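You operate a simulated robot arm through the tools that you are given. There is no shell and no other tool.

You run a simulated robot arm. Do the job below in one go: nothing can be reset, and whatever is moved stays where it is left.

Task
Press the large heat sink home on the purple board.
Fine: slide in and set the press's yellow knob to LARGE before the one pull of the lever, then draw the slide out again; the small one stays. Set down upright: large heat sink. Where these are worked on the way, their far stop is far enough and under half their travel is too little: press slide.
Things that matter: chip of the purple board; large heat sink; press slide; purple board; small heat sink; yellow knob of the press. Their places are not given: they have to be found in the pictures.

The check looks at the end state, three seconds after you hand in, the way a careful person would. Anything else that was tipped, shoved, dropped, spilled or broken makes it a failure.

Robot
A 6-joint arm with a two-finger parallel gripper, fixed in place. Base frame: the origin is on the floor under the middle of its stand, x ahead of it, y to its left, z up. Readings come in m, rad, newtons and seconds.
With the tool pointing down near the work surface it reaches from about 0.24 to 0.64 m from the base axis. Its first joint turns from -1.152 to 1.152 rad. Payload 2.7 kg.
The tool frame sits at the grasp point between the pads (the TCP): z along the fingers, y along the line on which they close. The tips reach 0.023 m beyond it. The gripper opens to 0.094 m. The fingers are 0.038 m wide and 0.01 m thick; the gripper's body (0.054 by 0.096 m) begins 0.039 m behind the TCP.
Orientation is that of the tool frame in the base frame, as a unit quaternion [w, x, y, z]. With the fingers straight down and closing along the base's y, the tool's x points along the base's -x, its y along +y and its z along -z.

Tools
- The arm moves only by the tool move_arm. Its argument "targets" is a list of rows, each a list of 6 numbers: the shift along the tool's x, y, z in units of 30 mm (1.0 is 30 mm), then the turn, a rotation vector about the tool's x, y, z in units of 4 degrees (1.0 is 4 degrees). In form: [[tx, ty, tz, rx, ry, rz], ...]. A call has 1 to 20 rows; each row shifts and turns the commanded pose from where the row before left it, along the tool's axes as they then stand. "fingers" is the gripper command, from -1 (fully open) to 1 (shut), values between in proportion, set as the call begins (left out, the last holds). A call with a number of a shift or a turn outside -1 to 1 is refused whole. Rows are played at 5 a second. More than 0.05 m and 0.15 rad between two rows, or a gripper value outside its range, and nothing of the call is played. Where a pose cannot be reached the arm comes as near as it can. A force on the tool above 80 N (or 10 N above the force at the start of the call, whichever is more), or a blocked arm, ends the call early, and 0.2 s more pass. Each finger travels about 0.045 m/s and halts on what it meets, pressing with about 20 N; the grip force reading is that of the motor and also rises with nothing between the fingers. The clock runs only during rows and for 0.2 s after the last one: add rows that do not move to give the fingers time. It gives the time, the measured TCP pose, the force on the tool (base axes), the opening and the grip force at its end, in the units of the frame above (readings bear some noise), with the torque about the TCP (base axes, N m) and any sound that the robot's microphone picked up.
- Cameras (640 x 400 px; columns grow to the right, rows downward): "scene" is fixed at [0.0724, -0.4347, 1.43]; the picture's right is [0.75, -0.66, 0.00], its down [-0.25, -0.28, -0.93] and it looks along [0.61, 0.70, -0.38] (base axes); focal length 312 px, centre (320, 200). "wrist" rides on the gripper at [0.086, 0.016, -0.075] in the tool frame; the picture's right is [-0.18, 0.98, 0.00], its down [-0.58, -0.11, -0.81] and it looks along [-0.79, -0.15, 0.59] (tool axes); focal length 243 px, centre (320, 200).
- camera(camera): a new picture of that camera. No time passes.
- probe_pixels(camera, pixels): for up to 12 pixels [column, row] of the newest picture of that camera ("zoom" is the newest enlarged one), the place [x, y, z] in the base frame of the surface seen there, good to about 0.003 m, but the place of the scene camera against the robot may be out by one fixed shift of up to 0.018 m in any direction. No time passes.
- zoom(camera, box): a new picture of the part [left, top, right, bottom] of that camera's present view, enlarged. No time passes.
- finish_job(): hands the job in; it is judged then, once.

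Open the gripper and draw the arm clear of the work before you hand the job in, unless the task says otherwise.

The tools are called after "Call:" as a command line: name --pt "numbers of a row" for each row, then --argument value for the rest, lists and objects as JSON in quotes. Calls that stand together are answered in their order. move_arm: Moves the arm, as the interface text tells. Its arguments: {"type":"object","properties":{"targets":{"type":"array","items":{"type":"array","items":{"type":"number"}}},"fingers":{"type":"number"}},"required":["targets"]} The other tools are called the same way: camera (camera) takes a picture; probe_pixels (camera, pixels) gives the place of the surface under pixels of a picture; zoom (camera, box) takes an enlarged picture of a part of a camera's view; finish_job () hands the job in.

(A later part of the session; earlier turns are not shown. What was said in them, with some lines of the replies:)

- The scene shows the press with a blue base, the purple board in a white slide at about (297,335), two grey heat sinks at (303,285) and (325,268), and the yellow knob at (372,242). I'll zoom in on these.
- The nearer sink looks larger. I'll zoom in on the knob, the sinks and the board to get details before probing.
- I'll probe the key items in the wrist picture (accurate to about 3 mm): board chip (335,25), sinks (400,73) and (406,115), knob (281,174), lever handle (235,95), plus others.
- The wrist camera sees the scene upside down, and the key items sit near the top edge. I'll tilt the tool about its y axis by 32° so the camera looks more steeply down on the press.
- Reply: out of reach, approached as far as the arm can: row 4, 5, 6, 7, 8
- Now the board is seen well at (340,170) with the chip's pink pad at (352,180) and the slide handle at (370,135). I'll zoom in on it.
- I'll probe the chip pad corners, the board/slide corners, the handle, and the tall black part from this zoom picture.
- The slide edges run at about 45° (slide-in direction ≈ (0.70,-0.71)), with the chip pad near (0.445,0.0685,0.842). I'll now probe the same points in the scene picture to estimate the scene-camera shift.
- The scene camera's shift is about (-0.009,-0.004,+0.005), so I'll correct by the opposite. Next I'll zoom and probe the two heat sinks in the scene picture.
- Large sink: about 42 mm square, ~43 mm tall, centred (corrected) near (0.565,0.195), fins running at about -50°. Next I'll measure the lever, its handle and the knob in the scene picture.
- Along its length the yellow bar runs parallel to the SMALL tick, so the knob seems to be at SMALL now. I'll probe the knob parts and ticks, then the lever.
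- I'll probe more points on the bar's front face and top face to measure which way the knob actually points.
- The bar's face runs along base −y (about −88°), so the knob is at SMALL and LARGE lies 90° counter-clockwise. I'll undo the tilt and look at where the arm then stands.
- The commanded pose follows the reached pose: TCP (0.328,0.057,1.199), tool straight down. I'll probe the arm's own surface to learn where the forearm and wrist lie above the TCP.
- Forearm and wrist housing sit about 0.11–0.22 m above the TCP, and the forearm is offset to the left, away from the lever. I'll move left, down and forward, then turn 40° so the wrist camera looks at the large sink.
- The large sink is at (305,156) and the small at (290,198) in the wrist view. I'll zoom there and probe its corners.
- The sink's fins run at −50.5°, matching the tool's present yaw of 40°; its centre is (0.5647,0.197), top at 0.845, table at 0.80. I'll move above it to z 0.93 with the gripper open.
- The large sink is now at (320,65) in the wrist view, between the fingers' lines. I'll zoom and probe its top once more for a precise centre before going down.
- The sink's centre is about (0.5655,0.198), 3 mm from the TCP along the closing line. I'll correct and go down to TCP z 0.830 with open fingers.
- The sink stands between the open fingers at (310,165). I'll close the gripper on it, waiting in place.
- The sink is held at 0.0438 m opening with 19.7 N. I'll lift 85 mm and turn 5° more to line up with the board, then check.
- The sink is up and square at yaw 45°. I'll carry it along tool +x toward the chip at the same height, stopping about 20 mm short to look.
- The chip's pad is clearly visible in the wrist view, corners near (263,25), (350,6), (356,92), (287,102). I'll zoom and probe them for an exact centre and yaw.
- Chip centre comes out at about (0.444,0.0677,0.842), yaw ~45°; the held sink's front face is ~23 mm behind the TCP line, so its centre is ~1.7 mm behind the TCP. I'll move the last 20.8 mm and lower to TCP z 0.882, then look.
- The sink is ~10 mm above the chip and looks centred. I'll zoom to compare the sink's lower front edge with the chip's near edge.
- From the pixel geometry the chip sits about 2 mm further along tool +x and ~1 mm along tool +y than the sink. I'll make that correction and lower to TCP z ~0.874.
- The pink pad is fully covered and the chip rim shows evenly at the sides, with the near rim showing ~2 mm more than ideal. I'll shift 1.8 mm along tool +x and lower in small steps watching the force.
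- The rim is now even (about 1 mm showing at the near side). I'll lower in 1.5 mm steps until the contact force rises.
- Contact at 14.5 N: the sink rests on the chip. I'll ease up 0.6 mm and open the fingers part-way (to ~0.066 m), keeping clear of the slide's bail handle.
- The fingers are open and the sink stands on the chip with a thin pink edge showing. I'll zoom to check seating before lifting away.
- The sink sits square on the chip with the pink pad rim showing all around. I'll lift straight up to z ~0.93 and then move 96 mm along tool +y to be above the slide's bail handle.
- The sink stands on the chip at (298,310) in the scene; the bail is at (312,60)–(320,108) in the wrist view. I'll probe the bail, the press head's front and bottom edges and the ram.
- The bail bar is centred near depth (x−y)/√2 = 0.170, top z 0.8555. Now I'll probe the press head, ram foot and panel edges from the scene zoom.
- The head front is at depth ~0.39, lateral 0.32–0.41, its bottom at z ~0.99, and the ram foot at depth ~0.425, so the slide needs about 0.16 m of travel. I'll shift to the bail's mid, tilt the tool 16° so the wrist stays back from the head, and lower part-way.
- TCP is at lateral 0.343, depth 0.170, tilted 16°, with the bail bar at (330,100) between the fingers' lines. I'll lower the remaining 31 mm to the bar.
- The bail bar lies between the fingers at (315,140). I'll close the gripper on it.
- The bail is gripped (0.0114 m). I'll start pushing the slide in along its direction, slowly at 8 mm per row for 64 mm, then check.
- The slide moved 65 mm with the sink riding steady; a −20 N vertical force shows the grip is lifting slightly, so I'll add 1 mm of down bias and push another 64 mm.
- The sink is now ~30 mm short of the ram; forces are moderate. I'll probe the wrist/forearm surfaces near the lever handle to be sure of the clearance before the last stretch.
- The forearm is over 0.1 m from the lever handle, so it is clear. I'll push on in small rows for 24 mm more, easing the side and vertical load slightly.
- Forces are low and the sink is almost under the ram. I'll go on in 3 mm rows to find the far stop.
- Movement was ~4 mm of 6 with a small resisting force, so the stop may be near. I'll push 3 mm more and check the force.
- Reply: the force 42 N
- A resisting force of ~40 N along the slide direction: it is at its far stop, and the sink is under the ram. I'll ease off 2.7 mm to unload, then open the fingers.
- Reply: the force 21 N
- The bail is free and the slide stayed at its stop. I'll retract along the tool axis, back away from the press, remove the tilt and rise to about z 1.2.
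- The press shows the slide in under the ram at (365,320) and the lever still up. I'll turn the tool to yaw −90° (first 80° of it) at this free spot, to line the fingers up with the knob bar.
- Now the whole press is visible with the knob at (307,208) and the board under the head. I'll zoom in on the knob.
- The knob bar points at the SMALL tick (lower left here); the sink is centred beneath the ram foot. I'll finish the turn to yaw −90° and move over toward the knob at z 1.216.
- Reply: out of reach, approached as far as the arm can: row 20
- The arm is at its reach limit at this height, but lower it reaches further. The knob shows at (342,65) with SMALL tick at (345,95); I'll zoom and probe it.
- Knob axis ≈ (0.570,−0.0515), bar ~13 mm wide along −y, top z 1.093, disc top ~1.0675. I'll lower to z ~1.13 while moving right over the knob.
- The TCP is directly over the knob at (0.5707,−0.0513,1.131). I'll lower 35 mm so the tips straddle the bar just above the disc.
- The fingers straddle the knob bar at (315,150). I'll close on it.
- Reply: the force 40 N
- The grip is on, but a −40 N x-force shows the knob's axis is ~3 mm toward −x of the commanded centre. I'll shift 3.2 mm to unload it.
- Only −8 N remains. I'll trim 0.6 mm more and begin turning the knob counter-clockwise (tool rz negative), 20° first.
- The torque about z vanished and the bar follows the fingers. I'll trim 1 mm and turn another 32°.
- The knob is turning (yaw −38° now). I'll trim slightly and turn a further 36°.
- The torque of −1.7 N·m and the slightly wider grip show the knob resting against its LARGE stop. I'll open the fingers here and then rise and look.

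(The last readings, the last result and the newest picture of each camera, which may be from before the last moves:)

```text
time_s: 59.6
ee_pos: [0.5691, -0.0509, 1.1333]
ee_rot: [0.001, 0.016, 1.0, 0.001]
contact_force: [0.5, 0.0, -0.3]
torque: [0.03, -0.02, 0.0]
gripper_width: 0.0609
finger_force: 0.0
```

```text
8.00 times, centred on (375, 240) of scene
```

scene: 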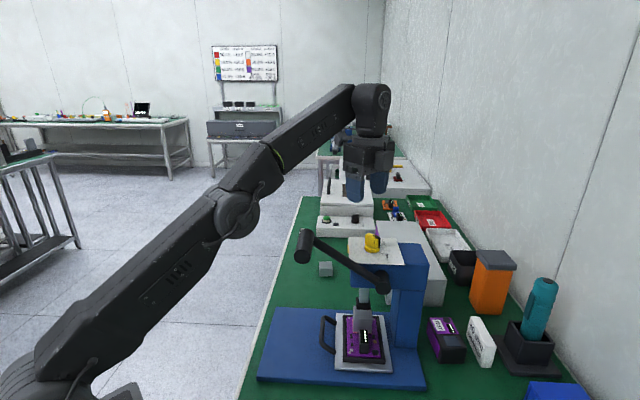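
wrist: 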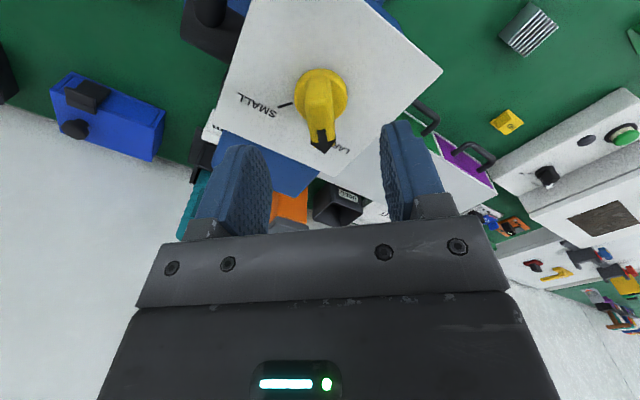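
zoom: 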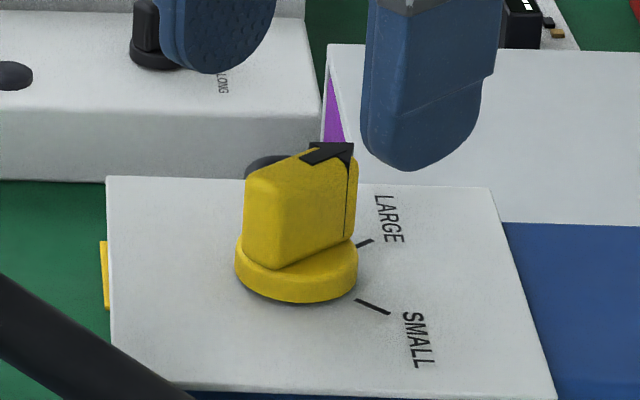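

The knob now points at the LARGE tick (scene: arrow aligned with the tick at (365,243)). Next is the lever: I'll back off toward the base while rising, and turn to yaw 45° above the lever handle to measure it.

Call:
move_arm --pt "0 0 -0.5 0 0 0" --pt "1 0 -0.8 0 0 0" --pt "1 0 -0.8 0 0 0" --pt "1 0 -0.8 0 0 0" --pt "1 0 -0.8 0 0 0" --pt "0.8 0 -0.2 0 0 0" --pt "0.8 0 -0.2 0 0 0" --pt "0.8 0 0 0 0 0" --pt "0 0 0 0 0 -0.975" --pt "0 0 0 0 0 -0.975" --pt "0 0 0 0 0 -0.975" --pt "0 0 0 0 0 -0.975" --pt "0 0 0 0 0 -0.975" --pt "0 0 0 0 0 -0.975" --pt "0 0 0 0 0 -0.975" --pt "0 0 0 0 0 -0.975" --pt "0 0 0 0 0 -0.975" --pt "0 0 0 0 0 -0.975" --pt "0 0 0 0 0 -0.975" --pt "0 0 0 0 0 -0.975"

Call:
camera --camera "wrist"

Call:
camera --camera "scene"

```text
time_s: 63.8
ee_pos: [0.3772, -0.0452, 1.257]
ee_rot: [0.001, -0.382, 0.924, 0.0]
contact_force: [-0.5, -0.3, -0.7]
torque: [0.01, 0.0, 0.03]
gripper_width: 0.061
finger_force: 0.0
```

```text
taken
```

wrist: 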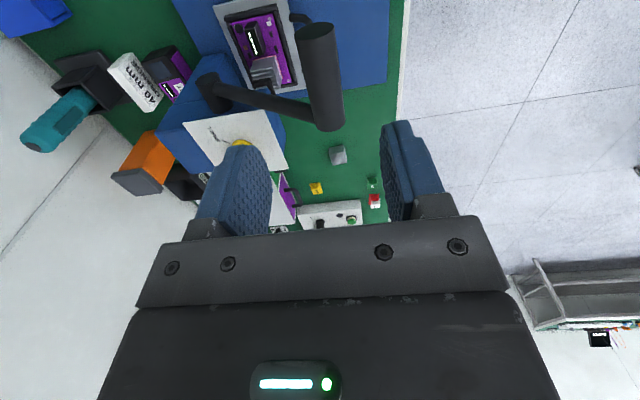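

```text
taken
```

scene: 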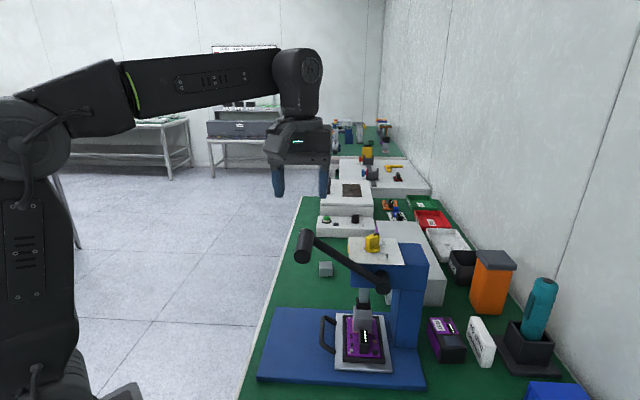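

The lever handle is seen in the wrist view from (317,30) to (328,125), with the rod running to the hub at (215,90). I'll zoom and probe them.

Call:
zoom --camera "wrist" --box '[180, 5, 370, 145]'

Call:
probe_pixels --camera "wrist" --pixels '[[316, 30], [319, 55], [323, 80], [327, 105], [329, 122], [305, 55], [333, 55], [313, 105], [341, 105], [280, 103], [240, 93], [213, 90]]'

```text
2.86 times, centred on (275, 75) of wrist
```

zoom: 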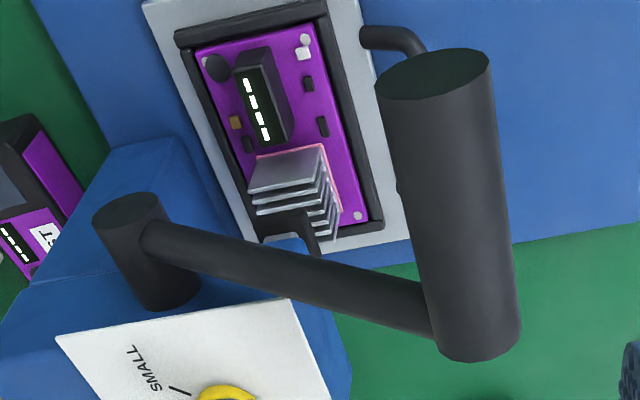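

```text
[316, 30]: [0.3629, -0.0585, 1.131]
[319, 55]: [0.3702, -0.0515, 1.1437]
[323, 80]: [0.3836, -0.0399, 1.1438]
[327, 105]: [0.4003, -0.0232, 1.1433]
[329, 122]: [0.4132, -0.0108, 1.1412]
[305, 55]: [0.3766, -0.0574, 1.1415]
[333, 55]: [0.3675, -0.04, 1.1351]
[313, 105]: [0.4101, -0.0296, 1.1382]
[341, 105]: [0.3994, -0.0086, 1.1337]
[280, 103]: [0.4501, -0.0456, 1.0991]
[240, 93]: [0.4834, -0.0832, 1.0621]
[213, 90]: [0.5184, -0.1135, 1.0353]
```

Handle axis: depth 0.299, z ≈1.130, lateral 0.214–0.289, dia ~28 mm; hub axis at depth 0.455, z 1.017, so lever length ≈0.192 m at 36° up. I'll lower the open gripper over the handle, short of the palm.

Call:
move_arm --pt "-0.107 -0.01 0 0 0 0" --pt "0 0 0.9 0 0 0" --pt "0 0 0.9 0 0 0" --pt "0 0 0.9 0 0 0" --pt "0 0 0.8 0 0 0" --pt "0 0 0.5 0 0 0" --pt "0 0 0 0 0 0"

Call:
camera --camera "wrist"

Call:
zoom --camera "scene" --box '[240, 180, 400, 300]'

```text
time_s: 65.4
ee_pos: [0.3787, -0.0423, 1.1357]
ee_rot: [0.001, -0.382, 0.924, 0.001]
contact_force: [-0.1, 0.3, -0.5]
torque: [-0.03, -0.02, 0.03]
gripper_width: 0.0611
finger_force: 0.0
```

```text
taken
```

wrist: 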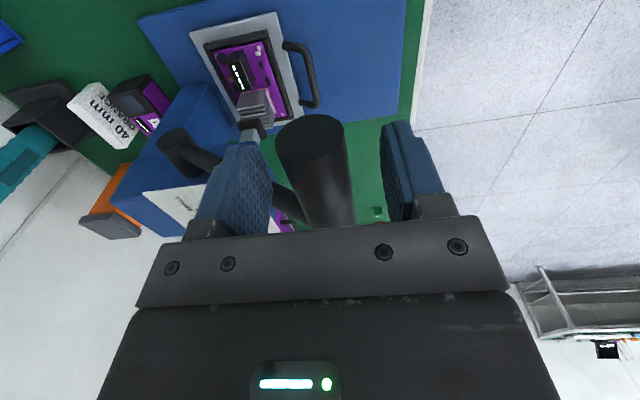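

```text
3.33 times, centred on (320, 240) of scene
```

zoom: 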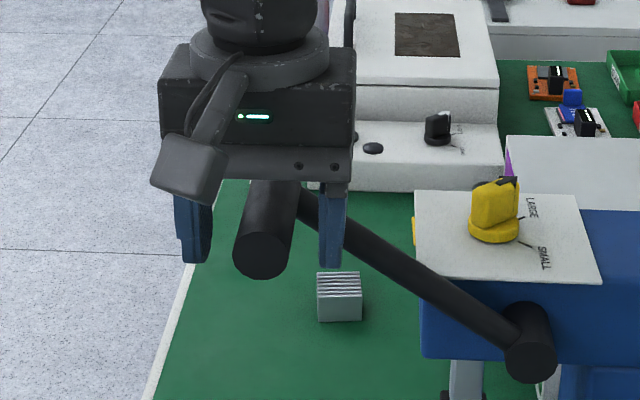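

The handle is centred between the fingers at (320,180). I'll lower 25 mm more so the palm is just above it, and close the fingers loosely to about 0.037 m around it.

Call:
move_arm --pt "0 0 0.45 0 0 0" --pt "0 0 0.4 0 0 0" --pt "0 0 0 0 0 0" --pt "0 0 0 0 0 0" --pt "0 0 0 0 0 0" --fingers 0.21

Call:
camera --camera "wrist"

```text
time_s: 66.6
ee_pos: [0.379, -0.042, 1.1105]
ee_rot: [0.001, -0.382, 0.924, 0.0]
contact_force: [0.6, -0.1, 0.4]
torque: [0.02, 0.0, 0.01]
gripper_width: 0.0369
finger_force: 0.0
```

```text
taken
```

wrist: 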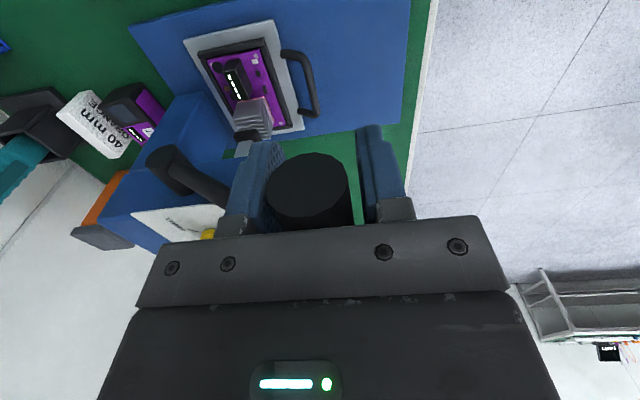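

The handle is caged with no contact. I'll begin the pull, following the arc down from 36° to 24°, and check the forces.

Call:
move_arm --pt "0 0.1 0.24 0 0 0" --pt "0 0.17 0.28 0 0 0" --pt "0 0.16 0.29 0 0 0" --pt "0 0.15 0.3 0 0 0" --pt "0 0 0 0 0 0"

Call:
zoom --camera "scene" --box '[260, 220, 420, 340]'

```text
time_s: 67.8
ee_pos: [0.3663, -0.03, 1.0763]
ee_rot: [0.001, -0.382, 0.924, 0.0]
contact_force: [-1.3, 1.2, 2.0]
torque: [-0.12, 0.0, -0.02]
gripper_width: 0.0372
finger_force: 0.0
```

```text
3.33 times, centred on (340, 280) of scene
```

zoom: 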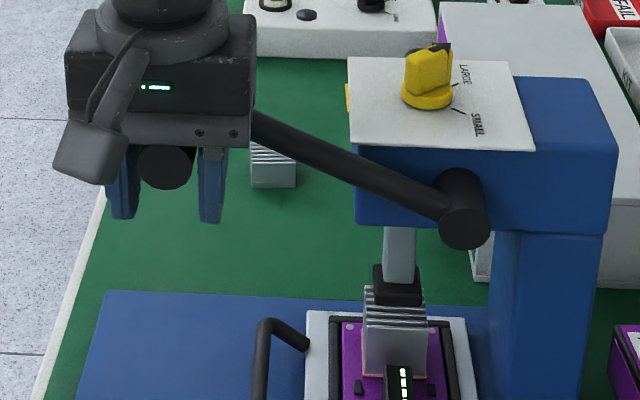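

The lever follows with only ~2 N and the ram foot is coming down. I'll continue along the arc from 24° to 12°.

Call:
move_arm --pt "0 0.13 0.31 0 0 0" --pt "0 0.11 0.317 0 0 0" --pt "0 0.095 0.323 0 0 0" --pt "0 0.078 0.327 0 0 0" --pt "0 0 0 0 0 0"

Call:
zoom --camera "scene" --box '[260, 220, 420, 340]'

```text
time_s: 69.0
ee_pos: [0.3594, -0.0213, 1.0391]
ee_rot: [0.001, -0.382, 0.924, 0.0]
contact_force: [-2.4, 0.5, 2.7]
torque: [-0.08, 0.0, -0.04]
gripper_width: 0.0371
finger_force: 0.1
```

```text
3.33 times, centred on (340, 280) of scene
```

zoom: 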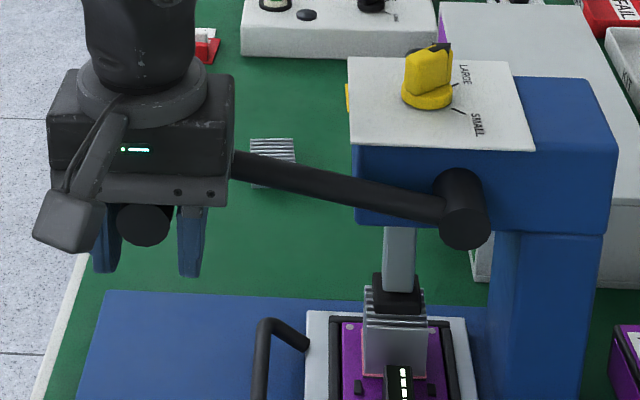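

Still only light force; lever at about 14°. I'll continue from 12° to 0°.

Call:
move_arm --pt "0 0.06 0.33 0 0 0" --pt "0 0.043 0.333 0 0 0" --pt "0 0.027 0.335 0 0 0" --pt "0 0.01 0.335 0 0 0" --pt "0 0 0 0 0 0"

Call:
zoom --camera "scene" --box '[260, 220, 420, 340]'

```text
time_s: 70.2
ee_pos: [0.3559, -0.0184, 0.9985]
ee_rot: [0.002, -0.382, 0.924, 0.0]
contact_force: [-1.8, 2.4, 4.7]
torque: [-0.16, 0.01, -0.04]
gripper_width: 0.0368
finger_force: 0.2
```

```text
3.33 times, centred on (340, 280) of scene
```

zoom: 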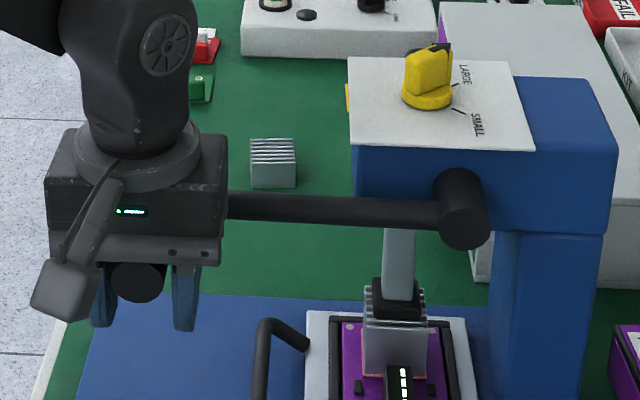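

The ram foot is descending and the spring load rises slowly (~5 N). I'll continue from 0° to −12°.

Call:
move_arm --pt "0 -0.01 0.335 0 0 0" --pt "0 -0.027 0.335 0 0 0" --pt "0 -0.043 0.333 0 0 0" --pt "0 -0.06 0.33 0 0 0" --pt "0 0 0 0 0 0"

Call:
zoom --camera "scene" --box '[260, 220, 420, 340]'

```text
time_s: 70.8
ee_pos: [0.3573, -0.0184, 0.9912]
ee_rot: [0.007, -0.383, 0.924, -0.001]
contact_force: [-12.4, 1.4, 28.0]
torque: [-0.52, 0.03, -0.21]
gripper_width: 0.0372
finger_force: 0.0
stopped in row 2: the force on the tool passed its limit at 99 N (the readings are from after the stop); the commanded pose is now the measured one
```

```text
3.33 times, centred on (340, 280) of scene
```

zoom: 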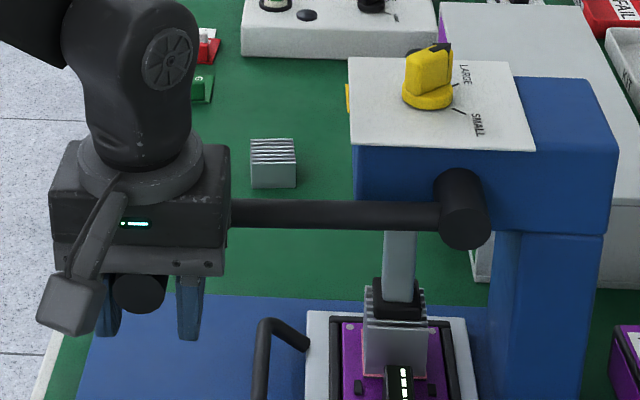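

The force peaked at 99 N and the lever halted near horizontal: either its end stop or the ram bearing hard on the sink. I'll inspect the foot and sink closely.

Call:
zoom --camera "scene" --box '[335, 285, 390, 340]'

Call:
camera --camera "wrist"

Call:
zoom --camera "wrist" --box '[180, 20, 340, 160]'

```text
7.27 times, centred on (362, 312) of scene
```

zoom: 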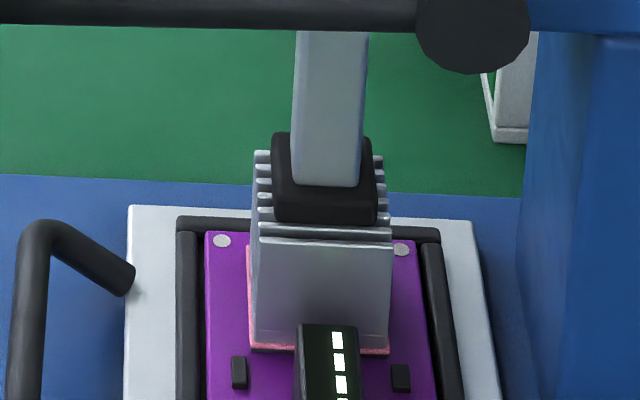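

```text
taken
```

wrist: 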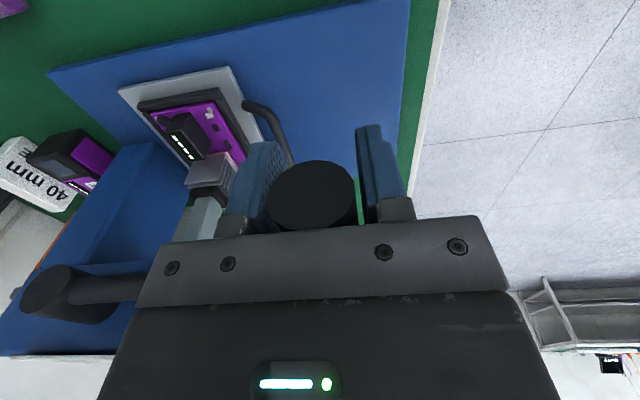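

```text
2.86 times, centred on (260, 90) of wrist
```

zoom: 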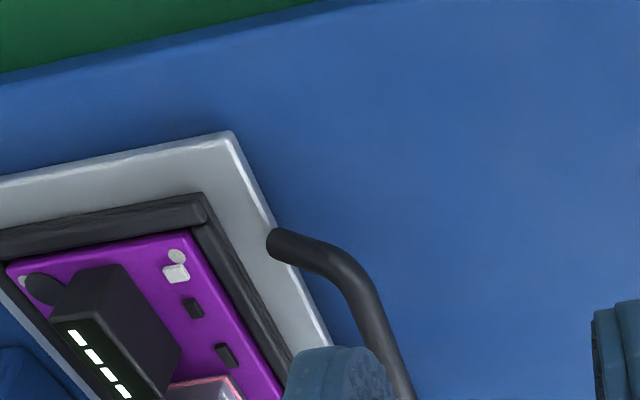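

The foot rests on the sink's fins and the lever is horizontal. To make sure the pull is complete I'll press a little further in small steps and read the stiffness.

Call:
move_arm --pt "0 0 0.05 0 0 0" --pt "0 0 0 0 0 0"

Call:
probe_pixels --camera "scene" --pixels '[[362, 314], [362, 308], [363, 319], [363, 330], [362, 292], [350, 318]]'

```text
time_s: 71.4
ee_pos: [0.3579, -0.0198, 0.99]
ee_rot: [0.009, -0.383, 0.924, -0.003]
contact_force: [-14.4, 1.9, 55.8]
torque: [-0.94, 0.46, -0.21]
gripper_width: 0.037
finger_force: 0.0
```

```text
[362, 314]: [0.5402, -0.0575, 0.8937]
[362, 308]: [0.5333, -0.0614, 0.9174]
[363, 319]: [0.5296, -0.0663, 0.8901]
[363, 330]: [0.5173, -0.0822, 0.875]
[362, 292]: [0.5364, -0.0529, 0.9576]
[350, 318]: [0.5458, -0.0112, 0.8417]
```

It is stiff: 56 N for 1.5 mm, so the lever is at its stop. I'll press just a touch more (to ~75 N) and hold briefly to be sure it is pressed home.

Call:
move_arm --pt "0 0 0.025 0 0 0" --pt "0 0 0 0 0 0" --pt "0 0 0 0 0 0" --pt "0 0 0 0 0 0"

Call:
zoom --camera "scene" --box '[335, 285, 390, 340]'

```text
time_s: 72.4
ee_pos: [0.3589, -0.0196, 0.9897]
ee_rot: [0.011, -0.383, 0.924, -0.003]
contact_force: [-11.1, -1.2, 59.8]
torque: [-0.95, 0.78, -0.14]
gripper_width: 0.037
finger_force: 0.2
```

```text
7.27 times, centred on (362, 312) of scene
```

zoom: 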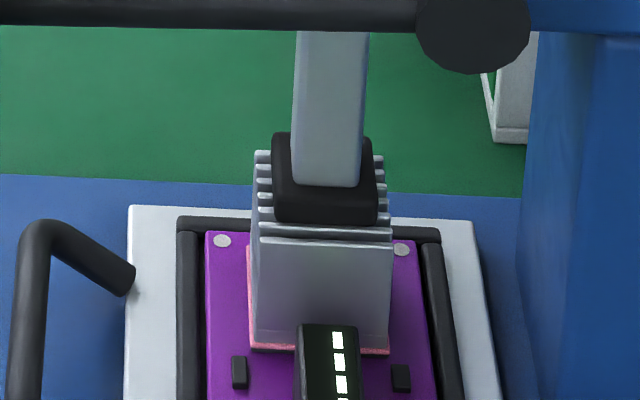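

The lever is firmly down at 60 N with no further motion. I'll now ease up along the arc and see whether the lever springs back with the hand.

Call:
move_arm --pt "0 0 -0.12 0 0 0" --pt "0 -0.01 -0.3 0 0 0" --pt "0 -0.027 -0.33 0 0 0" --pt "0 -0.043 -0.333 0 0 0" --pt "0 -0.06 -0.33 0 0 0" --pt "0 0 0 0 0 0"

Call:
zoom --camera "scene" --box '[260, 220, 420, 340]'

```text
time_s: 73.8
ee_pos: [0.3603, -0.0231, 1.0301]
ee_rot: [0.004, -0.381, 0.925, -0.001]
contact_force: [1.8, 0.7, 2.4]
torque: [-0.03, 0.06, 0.0]
gripper_width: 0.0371
finger_force: 0.1
```

```text
3.33 times, centred on (340, 280) of scene
```

zoom: 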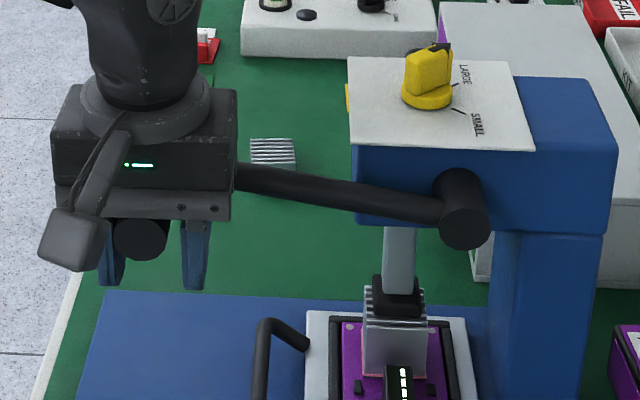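

The lever springs up with the hand (2.4 N). I'll follow it up the rest of the arc to its rest position.

Call:
move_arm --pt "0 -0.078 -0.327 0 0 0" --pt "0 -0.095 -0.323 0 0 0" --pt "0 -0.11 -0.317 0 0 0" --pt "0 -0.13 -0.31 0 0 0" --pt "0 -0.145 -0.302 0 0 0" --pt "0 -0.16 -0.295 0 0 0" --pt "0 -0.175 -0.285 0 0 0" --pt "0 -0.19 -0.275 0 0 0" --pt "0 0 0 0 0 0"

Call:
zoom --camera "scene" --box '[260, 200, 420, 340]'

Call:
camera --camera "wrist"

```text
time_s: 75.8
ee_pos: [0.3831, -0.0457, 1.102]
ee_rot: [0.006, -0.381, 0.924, -0.002]
contact_force: [-3.2, 4.4, 5.8]
torque: [-0.1, -0.01, 0.0]
gripper_width: 0.0396
finger_force: 2.4
```

```text
2.86 times, centred on (340, 270) of scene
```

zoom: 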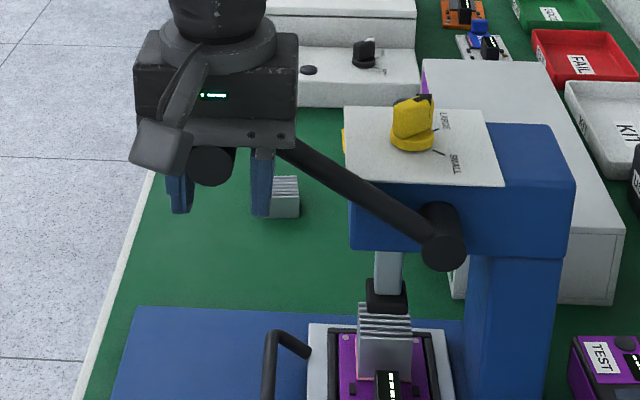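

```text
taken
```

wrist: 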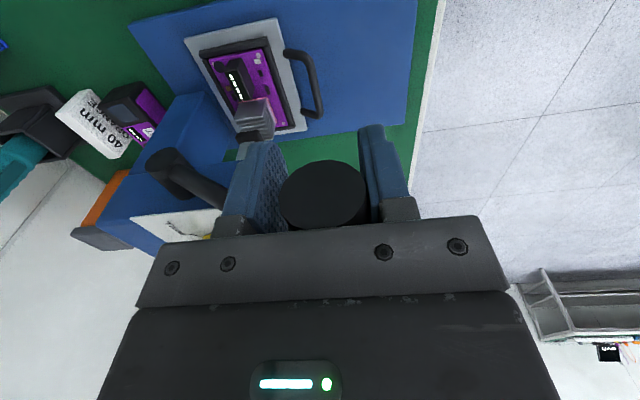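

The lever is back up (handle near z 1.127, ram raised). I'll open the fingers, recentre slightly and rise straight off the handle.

Call:
move_arm --pt "0 0.1 0 0 0 0" --pt "0 0.04 0 0 0 0" --pt "0 0 0 0 0 0" --pt "0 0 -0.3 0 0 0" --pt "0 0 -0.7 0 0 0" --pt "0 0 -0.9 0 0 0" --pt "0 0 -0.9 0 0 0" --pt "0 0 -0.9 0 0 0" --pt "0 0 0 0 0 0" --fingers -0.4

Call:
camera --camera "scene"

Call:
camera --camera "wrist"

```text
time_s: 77.8
ee_pos: [0.3781, -0.0422, 1.2144]
ee_rot: [0.006, -0.381, 0.924, -0.002]
contact_force: [0.5, -0.1, 0.3]
torque: [0.02, 0.02, -0.02]
gripper_width: 0.0656
finger_force: 0.0
```

```text
taken
```

scene: 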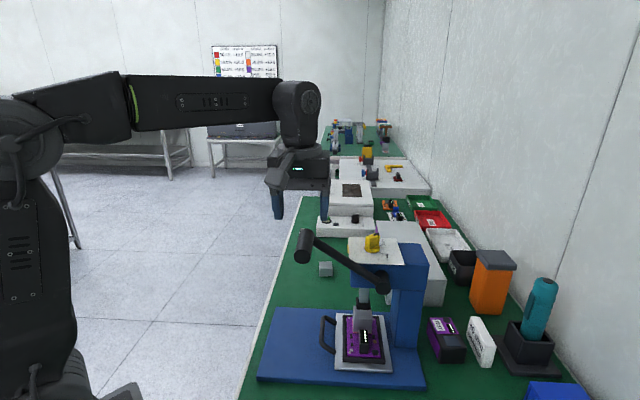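

```text
taken
```

wrist: 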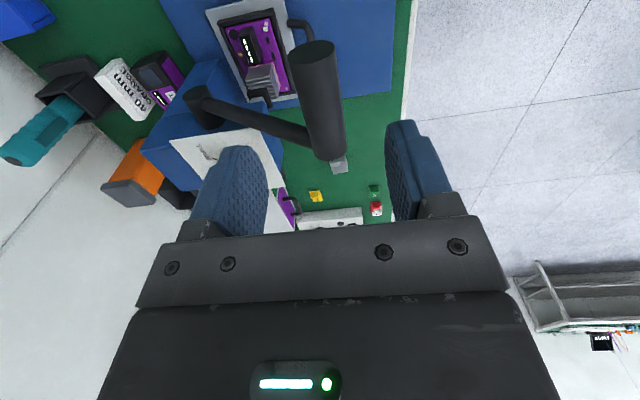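

The lever is back at rest. I'll check in the scene zoom that the ram foot has lifted off the sink and the sink is seated straight.

Call:
zoom --camera "scene" --box '[325, 280, 400, 345]'

Call:
zoom --camera "wrist" --box '[200, 0, 320, 110]'

```text
6.15 times, centred on (362, 312) of scene
```

zoom: 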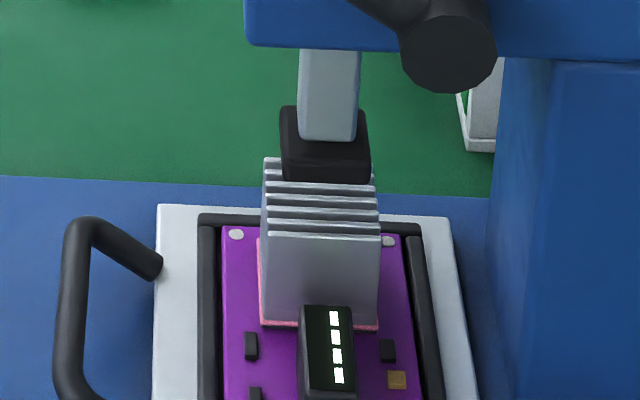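

```text
3.64 times, centred on (260, 55) of wrist
```

zoom: 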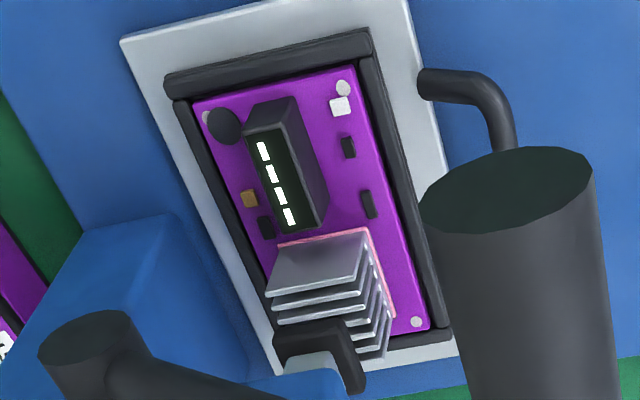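

The ram is clear above the sink, and the sink stands square on the chip. I'll go back to the free spot beside the press, descend to z ~0.916 and tilt 16° again to fetch the bail.

Call:
move_arm --pt "-0.847 0.527 0 0 0 0" --pt "-0.847 0.527 0 0 0 0" --pt "-0.847 0.527 0 0 0 0" --pt "-0.847 0.527 0 0 0 0" --pt "-0.847 0.527 0 0 0 0" --pt "-0.847 0.527 0 0 0 0" --pt "0 0 0.98 0 0 0" --pt "0 0 0.98 0 0 0" --pt "0 0 0.98 0 0 0" --pt "0 0 0.98 0 0 0" --pt "0 0 0.98 0 0 0" --pt "0 0 0.98 0 0 0" --pt "0 0 0.98 0 0 0" --pt "0 0 0.98 0 0 0" --pt "0 0 0.98 0 0 0" --pt "0 0 0.98 0 0 0" --pt "0 0 0 1 0 0" --pt "0 0 0 1 0 0" --pt "0 0 0 1 0 0" --pt "0 0 0 1 0 0"

Call:
camera --camera "wrist"

Call:
camera --camera "scene"

```text
time_s: 82.0
ee_pos: [0.4215, 0.1329, 0.92]
ee_rot: [0.058, -0.377, 0.915, -0.13]
contact_force: [-1.2, 0.7, -0.1]
torque: [0.03, -0.02, 0.02]
gripper_width: 0.0658
finger_force: 0.2
```

```text
taken
```

wrist: 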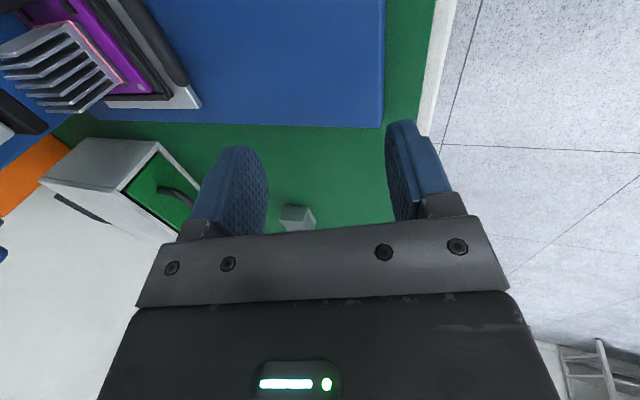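

```text
taken
```

scene: 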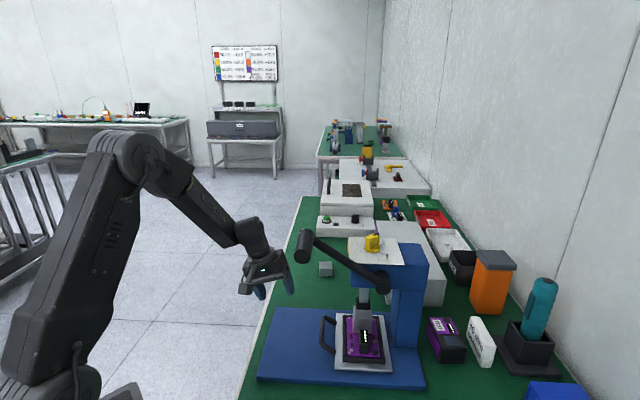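

Pose is as before at lateral 0.392, depth 0.204, z 0.92. I'll move in toward the bail at this height (4 rows), then check alignment before lowering onto it.

Call:
move_arm --pt "0.4125 -0.83 0.28 0 0 0" --pt "0.4125 -0.83 0.28 0 0 0" --pt "0.4125 -0.83 0.28 0 0 0" --pt "0.4125 -0.83 0.28 0 0 0" --pt "0 0 0 0 0 0"

Call:
camera --camera "wrist"

Call:
probe_pixels --camera "wrist" --pixels '[[300, 40], [310, 60], [320, 90], [325, 120], [328, 140], [305, 130]]'

```text
time_s: 83.2
ee_pos: [0.4628, 0.0242, 0.9161]
ee_rot: [0.059, -0.378, 0.914, -0.13]
contact_force: [-1.1, 0.6, -0.1]
torque: [-0.01, 0.02, 0.02]
gripper_width: 0.066
finger_force: 0.1
```

```text
taken
```

wrist: 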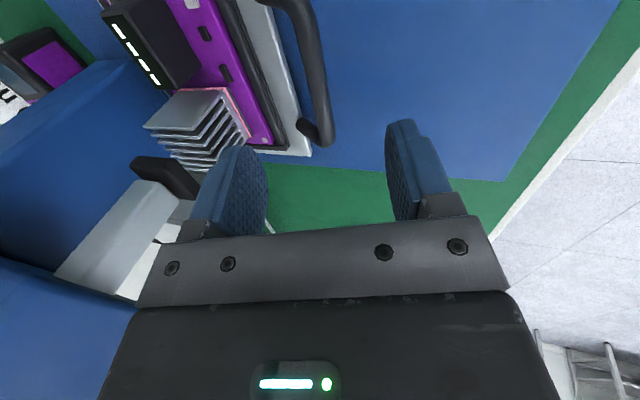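

```text
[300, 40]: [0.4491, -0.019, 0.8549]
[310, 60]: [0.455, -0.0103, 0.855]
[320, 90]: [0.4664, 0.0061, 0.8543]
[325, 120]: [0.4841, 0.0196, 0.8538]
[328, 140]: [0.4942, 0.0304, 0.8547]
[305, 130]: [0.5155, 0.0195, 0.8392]
```

The bail bar is at depth ~0.3285, and a move of 68 mm along the tool axis brings the TCP right onto it. I'll do that with the fingers open, then close.

Call:
move_arm --pt "0 0 0.6 0 0 0" --pt "0 0 0.6 0 0 0" --pt "0 0 0.6 0 0 0" --pt "0 0 0.46 0 0 0" --pt "0 0 0 0 0 0"

Call:
camera --camera "wrist"

Call:
zoom --camera "scene" --box '[280, 250, 400, 350]'

```text
time_s: 84.4
ee_pos: [0.475, 0.0093, 0.8505]
ee_rot: [0.058, -0.377, 0.915, -0.13]
contact_force: [-6.9, 1.0, 10.8]
torque: [0.15, 0.62, 0.05]
gripper_width: 0.0662
finger_force: 0.9
```

```text
taken
```

wrist: 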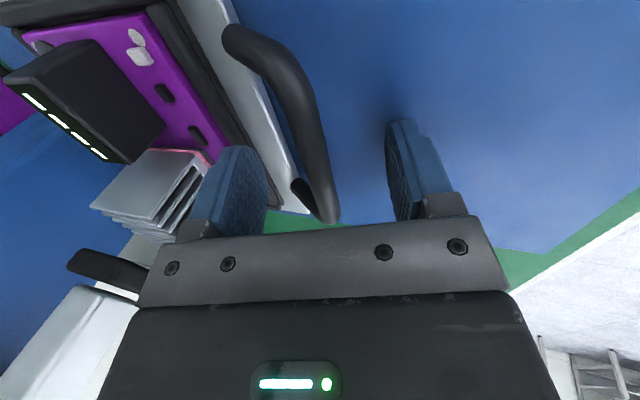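

```text
4.00 times, centred on (340, 300) of scene
```

zoom: 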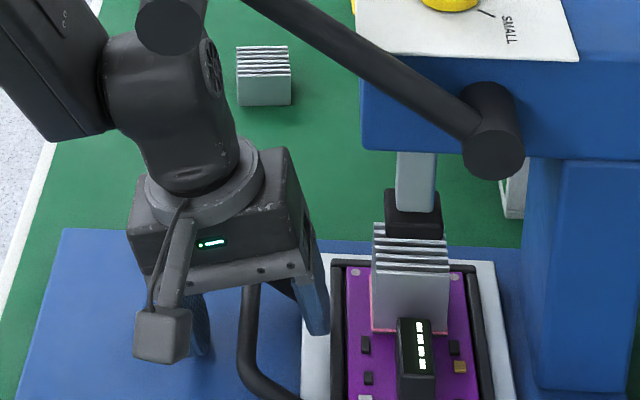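

A light 11 N contact suggests the outer fingertip grazes the base plate. I'll rise 2 mm, then close on the bar.

Call:
move_arm --pt "0 0 -0.08 0 0 0" --pt "0 0 0 0 0 0"

Call:
move_arm --pt "0 0 0 0 0 0" --pt "0 0 0 0 0 0" --pt "0 0 0 0 0 0" --pt "0 0 0 0 0 0" --pt "0 0 0 0 0 0" --pt "0 0 0 0 0 0" --fingers 1

Call:
camera --camera "wrist"

```text
time_s: 85.0
ee_pos: [0.4744, 0.0105, 0.8516]
ee_rot: [0.06, -0.378, 0.915, -0.13]
contact_force: [0.3, -0.2, 1.3]
torque: [-0.01, 0.02, -0.02]
gripper_width: 0.0661
finger_force: 0.0
```

```text
time_s: 86.4
ee_pos: [0.4741, 0.0109, 0.8514]
ee_rot: [0.059, -0.379, 0.914, -0.13]
contact_force: [-1.3, -0.8, 1.0]
torque: [-0.28, 0.24, 1.66]
gripper_width: 0.0117
finger_force: 44.6
```

```text
taken
```

wrist: 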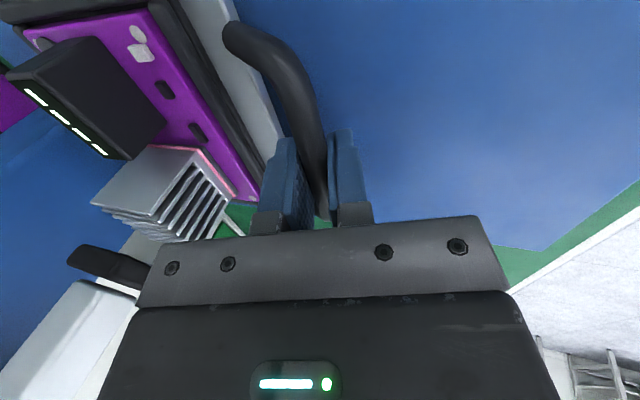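

The bail is gripped again. I'll draw the slide out slowly, the first 60 mm.

Call:
move_arm --pt "0 0.128 -0.0376 0 0 0" --pt "0 0.2558 -0.0753 0 0 0" --pt "0 0.2558 -0.0753 0 0 0" --pt "0 0.2558 -0.0753 0 0 0" --pt "0 0.2558 -0.0753 0 0 0" --pt "0 0.2558 -0.0753 0 0 0" --pt "0 0.2558 -0.0753 0 0 0" --pt "0 0.2558 -0.0753 0 0 0" --pt "0 0.128 -0.0376 0 0 0" --pt "0 0 0 0 0 0"

Call:
zoom --camera "scene" --box '[240, 240, 400, 370]'

```text
time_s: 88.6
ee_pos: [0.4292, 0.0568, 0.853]
ee_rot: [0.058, -0.378, 0.915, -0.129]
contact_force: [-3.3, -5.2, 4.6]
torque: [0.19, -0.19, 1.84]
gripper_width: 0.0117
finger_force: 45.4
```

```text
3.08 times, centred on (320, 305) of scene
```

zoom: 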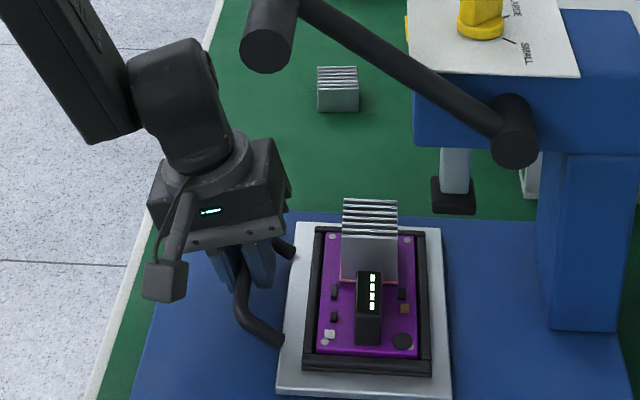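

The slide came out 64 mm smoothly with the sink still square. I'll draw it another 64 mm.

Call:
move_arm --pt "0 0.128 -0.0376 0 0 0" --pt "0 0.2558 -0.0753 0 0 0" --pt "0 0.2558 -0.0753 0 0 0" --pt "0 0.2558 -0.0753 0 0 0" --pt "0 0.2558 -0.0753 0 0 0" --pt "0 0.2558 -0.0753 0 0 0" --pt "0 0.2558 -0.0753 0 0 0" --pt "0 0.2558 -0.0753 0 0 0" --pt "0 0.128 -0.0376 0 0 0" --pt "0 0 0 0 0 0"

Call:
zoom --camera "scene" --box '[220, 240, 380, 370]'

```text
time_s: 90.8
ee_pos: [0.3839, 0.1018, 0.8518]
ee_rot: [0.057, -0.378, 0.915, -0.13]
contact_force: [-3.1, -3.7, -14.4]
torque: [-0.57, 0.56, 1.58]
gripper_width: 0.0115
finger_force: 45.0
```

```text
3.08 times, centred on (300, 305) of scene
```

zoom: 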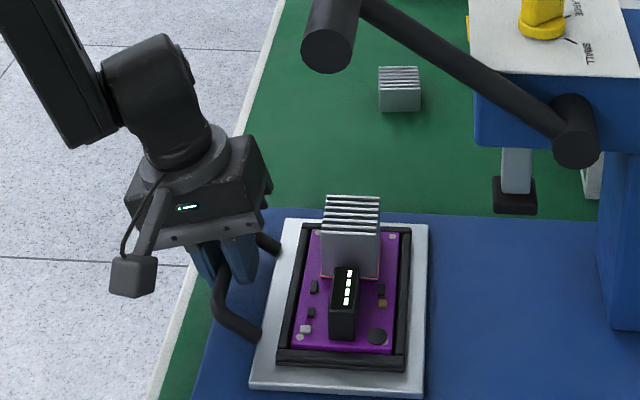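

About 30 mm remains to the outer stop. I'll draw 24 mm more, with a slight downward trim, then creep.

Call:
move_arm --pt "0 0.128 -0.016 0 0 0" --pt "0 0.2558 -0.0753 0 0 0" --pt "0 0.2558 -0.0753 0 0 0" --pt "0 0.128 -0.0376 0 0 0" --pt "0 0 0 0 0 0"

Call:
move_arm --pt "0 0.0959 -0.0282 0 0 0" --pt "0 0.064 -0.0188 0 0 0" --pt "0 0 0 0 0 0"

```text
time_s: 92.0
ee_pos: [0.3671, 0.1184, 0.8524]
ee_rot: [0.058, -0.378, 0.915, -0.13]
contact_force: [-9.5, -9.4, 8.2]
torque: [-0.75, 0.61, 1.53]
gripper_width: 0.0117
finger_force: 45.3
```

```text
time_s: 92.8
ee_pos: [0.3634, 0.1209, 0.8521]
ee_rot: [0.057, -0.378, 0.915, -0.13]
contact_force: [-9.0, -10.7, 9.4]
torque: [-0.54, 0.49, 1.58]
gripper_width: 0.0114
finger_force: 45.3
```

Depth is 0.1715 against the original ~0.1695. I'll creep 3 mm more to meet the outer stop.

Call:
move_arm --pt "0 0.064 -0.0188 0 0 0" --pt "0 0.032 -0.0094 0 0 0" --pt "0 0 0 0 0 0"

```text
time_s: 93.6
ee_pos: [0.3618, 0.1241, 0.8527]
ee_rot: [0.058, -0.378, 0.915, -0.131]
contact_force: [-9.7, -10.7, 15.7]
torque: [-0.56, 0.52, 1.55]
gripper_width: 0.0117
finger_force: 45.1
```

No resistance yet; I'll draw 2 mm more to check for the stop.

Call:
move_arm --pt "0 0.064 -0.0188 0 0 0" --pt "0 0 0 0 0 0"

Call:
zoom --camera "scene" --box '[220, 260, 340, 370]'

```text
time_s: 94.2
ee_pos: [0.3619, 0.1241, 0.8529]
ee_rot: [0.058, -0.377, 0.915, -0.13]
contact_force: [9.9, -25.3, 4.9]
torque: [0.33, -0.34, 1.92]
gripper_width: 0.0119
finger_force: 44.7
```

```text
3.64 times, centred on (280, 315) of scene
```

zoom: 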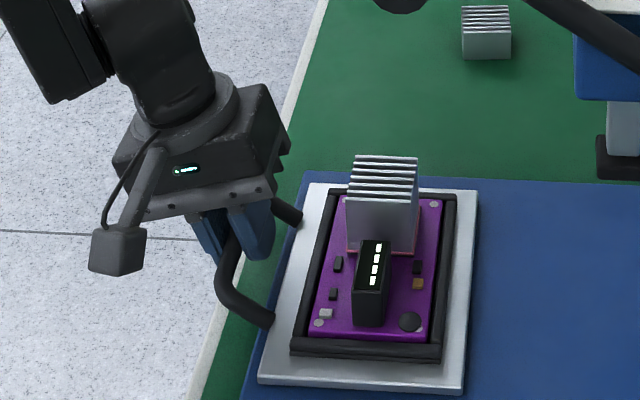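

25 N of resistance: the slide is at its outer stop. I'll ease off 1.8 mm, open the fingers part-way, and check.

Call:
move_arm --pt "0 -0.058 0.017 0 0 0" --pt "0 0 0 0 0 0"

Call:
move_arm --pt "0 0 0 0 0 0" --pt "0 0 0 0 0 0" --pt "0 0 0 0 0 0" --pt "0 0 0 0 0 0" --fingers -0.3

Call:
camera --camera "wrist"

Call:
zoom --camera "scene" --box '[220, 260, 340, 370]'

```text
time_s: 94.8
ee_pos: [0.3617, 0.1247, 0.8516]
ee_rot: [0.058, -0.379, 0.914, -0.131]
contact_force: [-3.2, -16.4, 16.2]
torque: [-0.37, 0.26, 1.64]
gripper_width: 0.012
finger_force: 44.9
```

```text
time_s: 95.8
ee_pos: [0.3603, 0.1246, 0.8514]
ee_rot: [0.059, -0.377, 0.915, -0.13]
contact_force: [0.0, 0.7, -0.1]
torque: [0.01, 0.0, 0.01]
gripper_width: 0.061
finger_force: 0.2
```

```text
taken
```

wrist: 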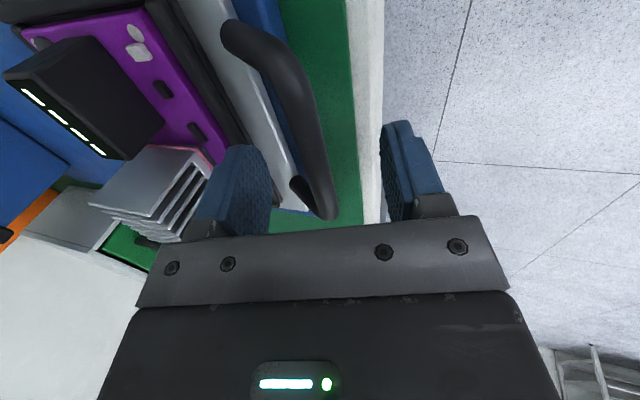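

```text
3.64 times, centred on (280, 315) of scene
```

zoom: 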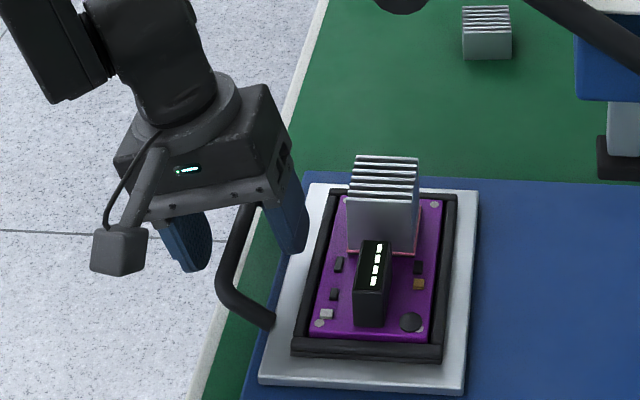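

The fingers are off the bail and nothing moved. I'll retract along the tool axis, remove the tilt and rise clear.

Call:
move_arm --pt "0 0 -0.6 0 0 0" --pt "0 0 -0.9 0 0 0" --pt "0 0 -0.9 0 0 0" --pt "0 0 0 -1 0 0" --pt "0 0 0 -1 0 0" --pt "0 0 0 -1 0 0" --pt "0 0 0 -1 0 0" --pt "0 0 -1 0 0 0" --pt "0 0 -1 0 0 0" --pt "0 0 -1 0 0 0" --pt "0 0 -1 0 0 0" --pt "0 0 -1 0 0 0" --pt "0 0 -1 0 0 0" --pt "0 0 -1 0 0 0" --pt "0 0 -1 0 0 0" --pt "0 0 0 0 0 0"

Call:
camera --camera "scene"

Call:
camera --camera "wrist"

```text
time_s: 99.2
ee_pos: [0.3445, 0.1385, 1.1617]
ee_rot: [0.005, -0.382, 0.924, -0.002]
contact_force: [-0.6, 0.3, -0.2]
torque: [0.0, -0.03, -0.01]
gripper_width: 0.0611
finger_force: 0.0
```

```text
taken
```

scene: 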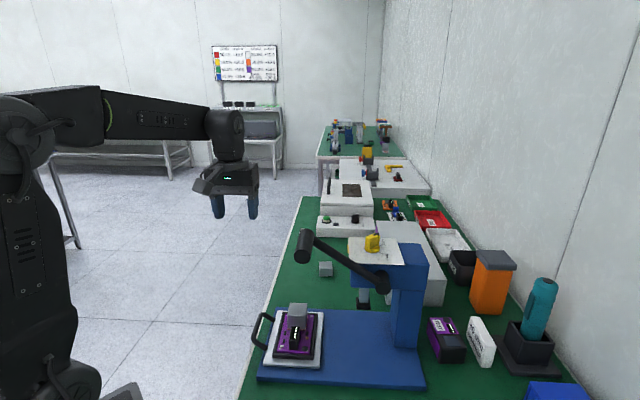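

```text
taken
```

wrist: 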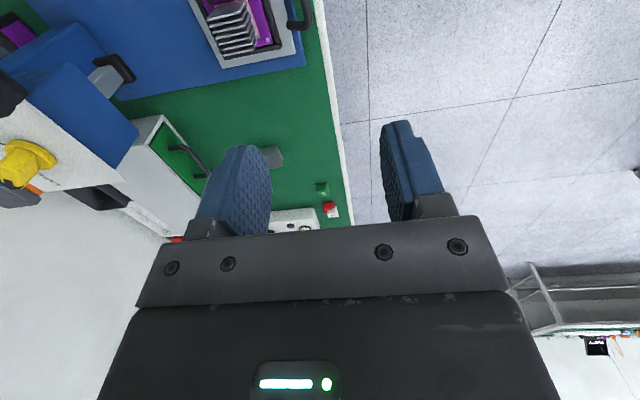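

Everything is in place: slide out, lever up, knob at LARGE. I'll zoom on the board and the knob for a final check of seating.

Call:
zoom --camera "scene" --box '[270, 290, 330, 350]'

Call:
zoom --camera "scene" --box '[345, 225, 405, 265]'

Call:
zoom --camera "wrist" --box '[180, 0, 320, 80]'

Call:
zoom --camera "scene" --box '[280, 220, 440, 340]'

```text
6.67 times, centred on (300, 320) of scene
```

zoom: 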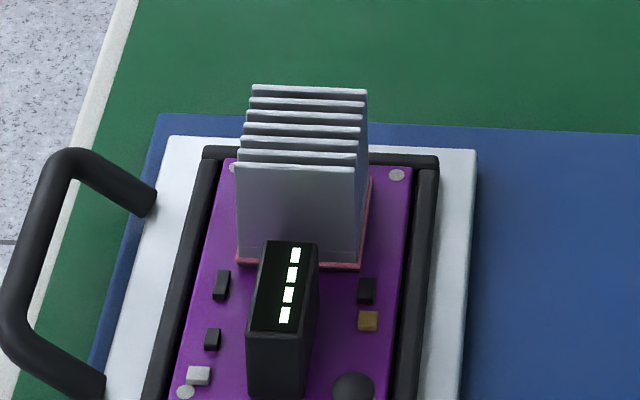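

```text
10.00 times, centred on (375, 245) of scene
```

zoom: 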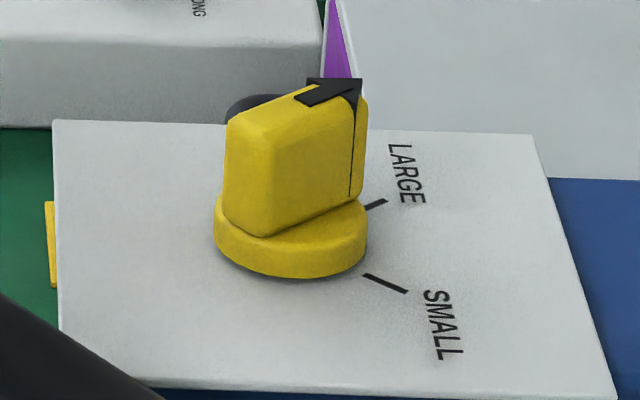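

```text
4.57 times, centred on (250, 40) of wrist
```

zoom: 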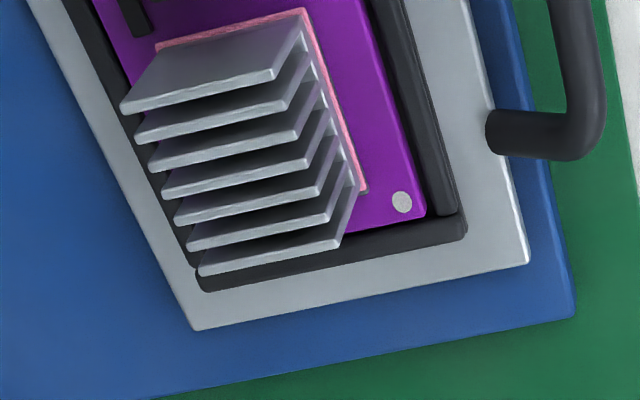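

```text
3.33 times, centred on (360, 280) of scene
```

zoom: 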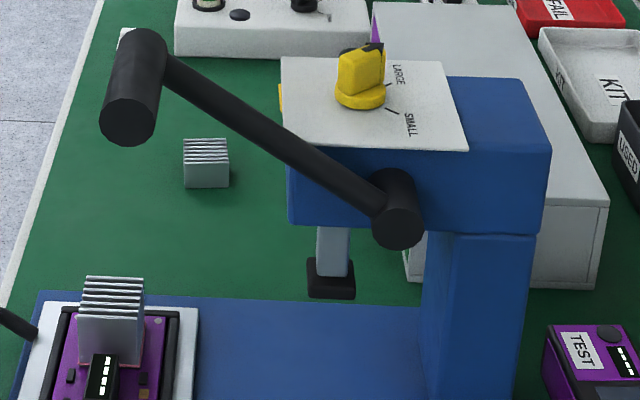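

The sink stands square on the pad, the small one is untouched, the knob is at LARGE, the lever is up and the slide is out. I'll open the gripper fully and stay clear, then hand in.

Call:
move_arm --pt "0 0 -0.5 0 0 0" --pt "0 0 0 0 0 0" --pt "0 0 0 0 0 0" --pt "0 0 0 0 0 0" --pt "0 0 0 0 0 0" --fingers -1

```text
time_s: 100.4
ee_pos: [0.3439, 0.1387, 1.1752]
ee_rot: [0.005, -0.382, 0.924, -0.001]
contact_force: [-0.2, -1.1, 0.7]
torque: [-0.01, -0.01, -0.02]
gripper_width: 0.094
finger_force: 0.0
```

The gripper is fully open (0.094 m) and the arm stands clear at z 1.175 with no contact force. I hand the job in.

Call:
finish_job

```text
The job is handed in.
```

I pressed the large heat sink onto the chip of the purple board and handed the job in. I don't have the check's result.

- **Heat sink:** it stands upright and square on the chip, with a thin rim of the pink pad showing around it. I couldn't measure how far it seated. The ram bore on the fins, and the lever stopped moving with about 60 N on its handle.
- **Slide:** I pushed it in to its far stop before the pull and drew it back out to its outer stop afterwards.
- **Knob:** I turned it from SMALL to LARGE before the pull, and it still points at the LARGE tick.
- **Lever:** I pulled it once, to horizontal. The first push went over the 80 N force limit, peaking at 99 N, and stopped. I pressed a little further from there without letting the lever rise, then it sprang back up to its rest position.
- **Small heat sink and other items:** I didn't touch the small heat sink, and I saw nothing else moved or tipped in the last pictures.

The gripper is fully open and the arm is clear of the work.
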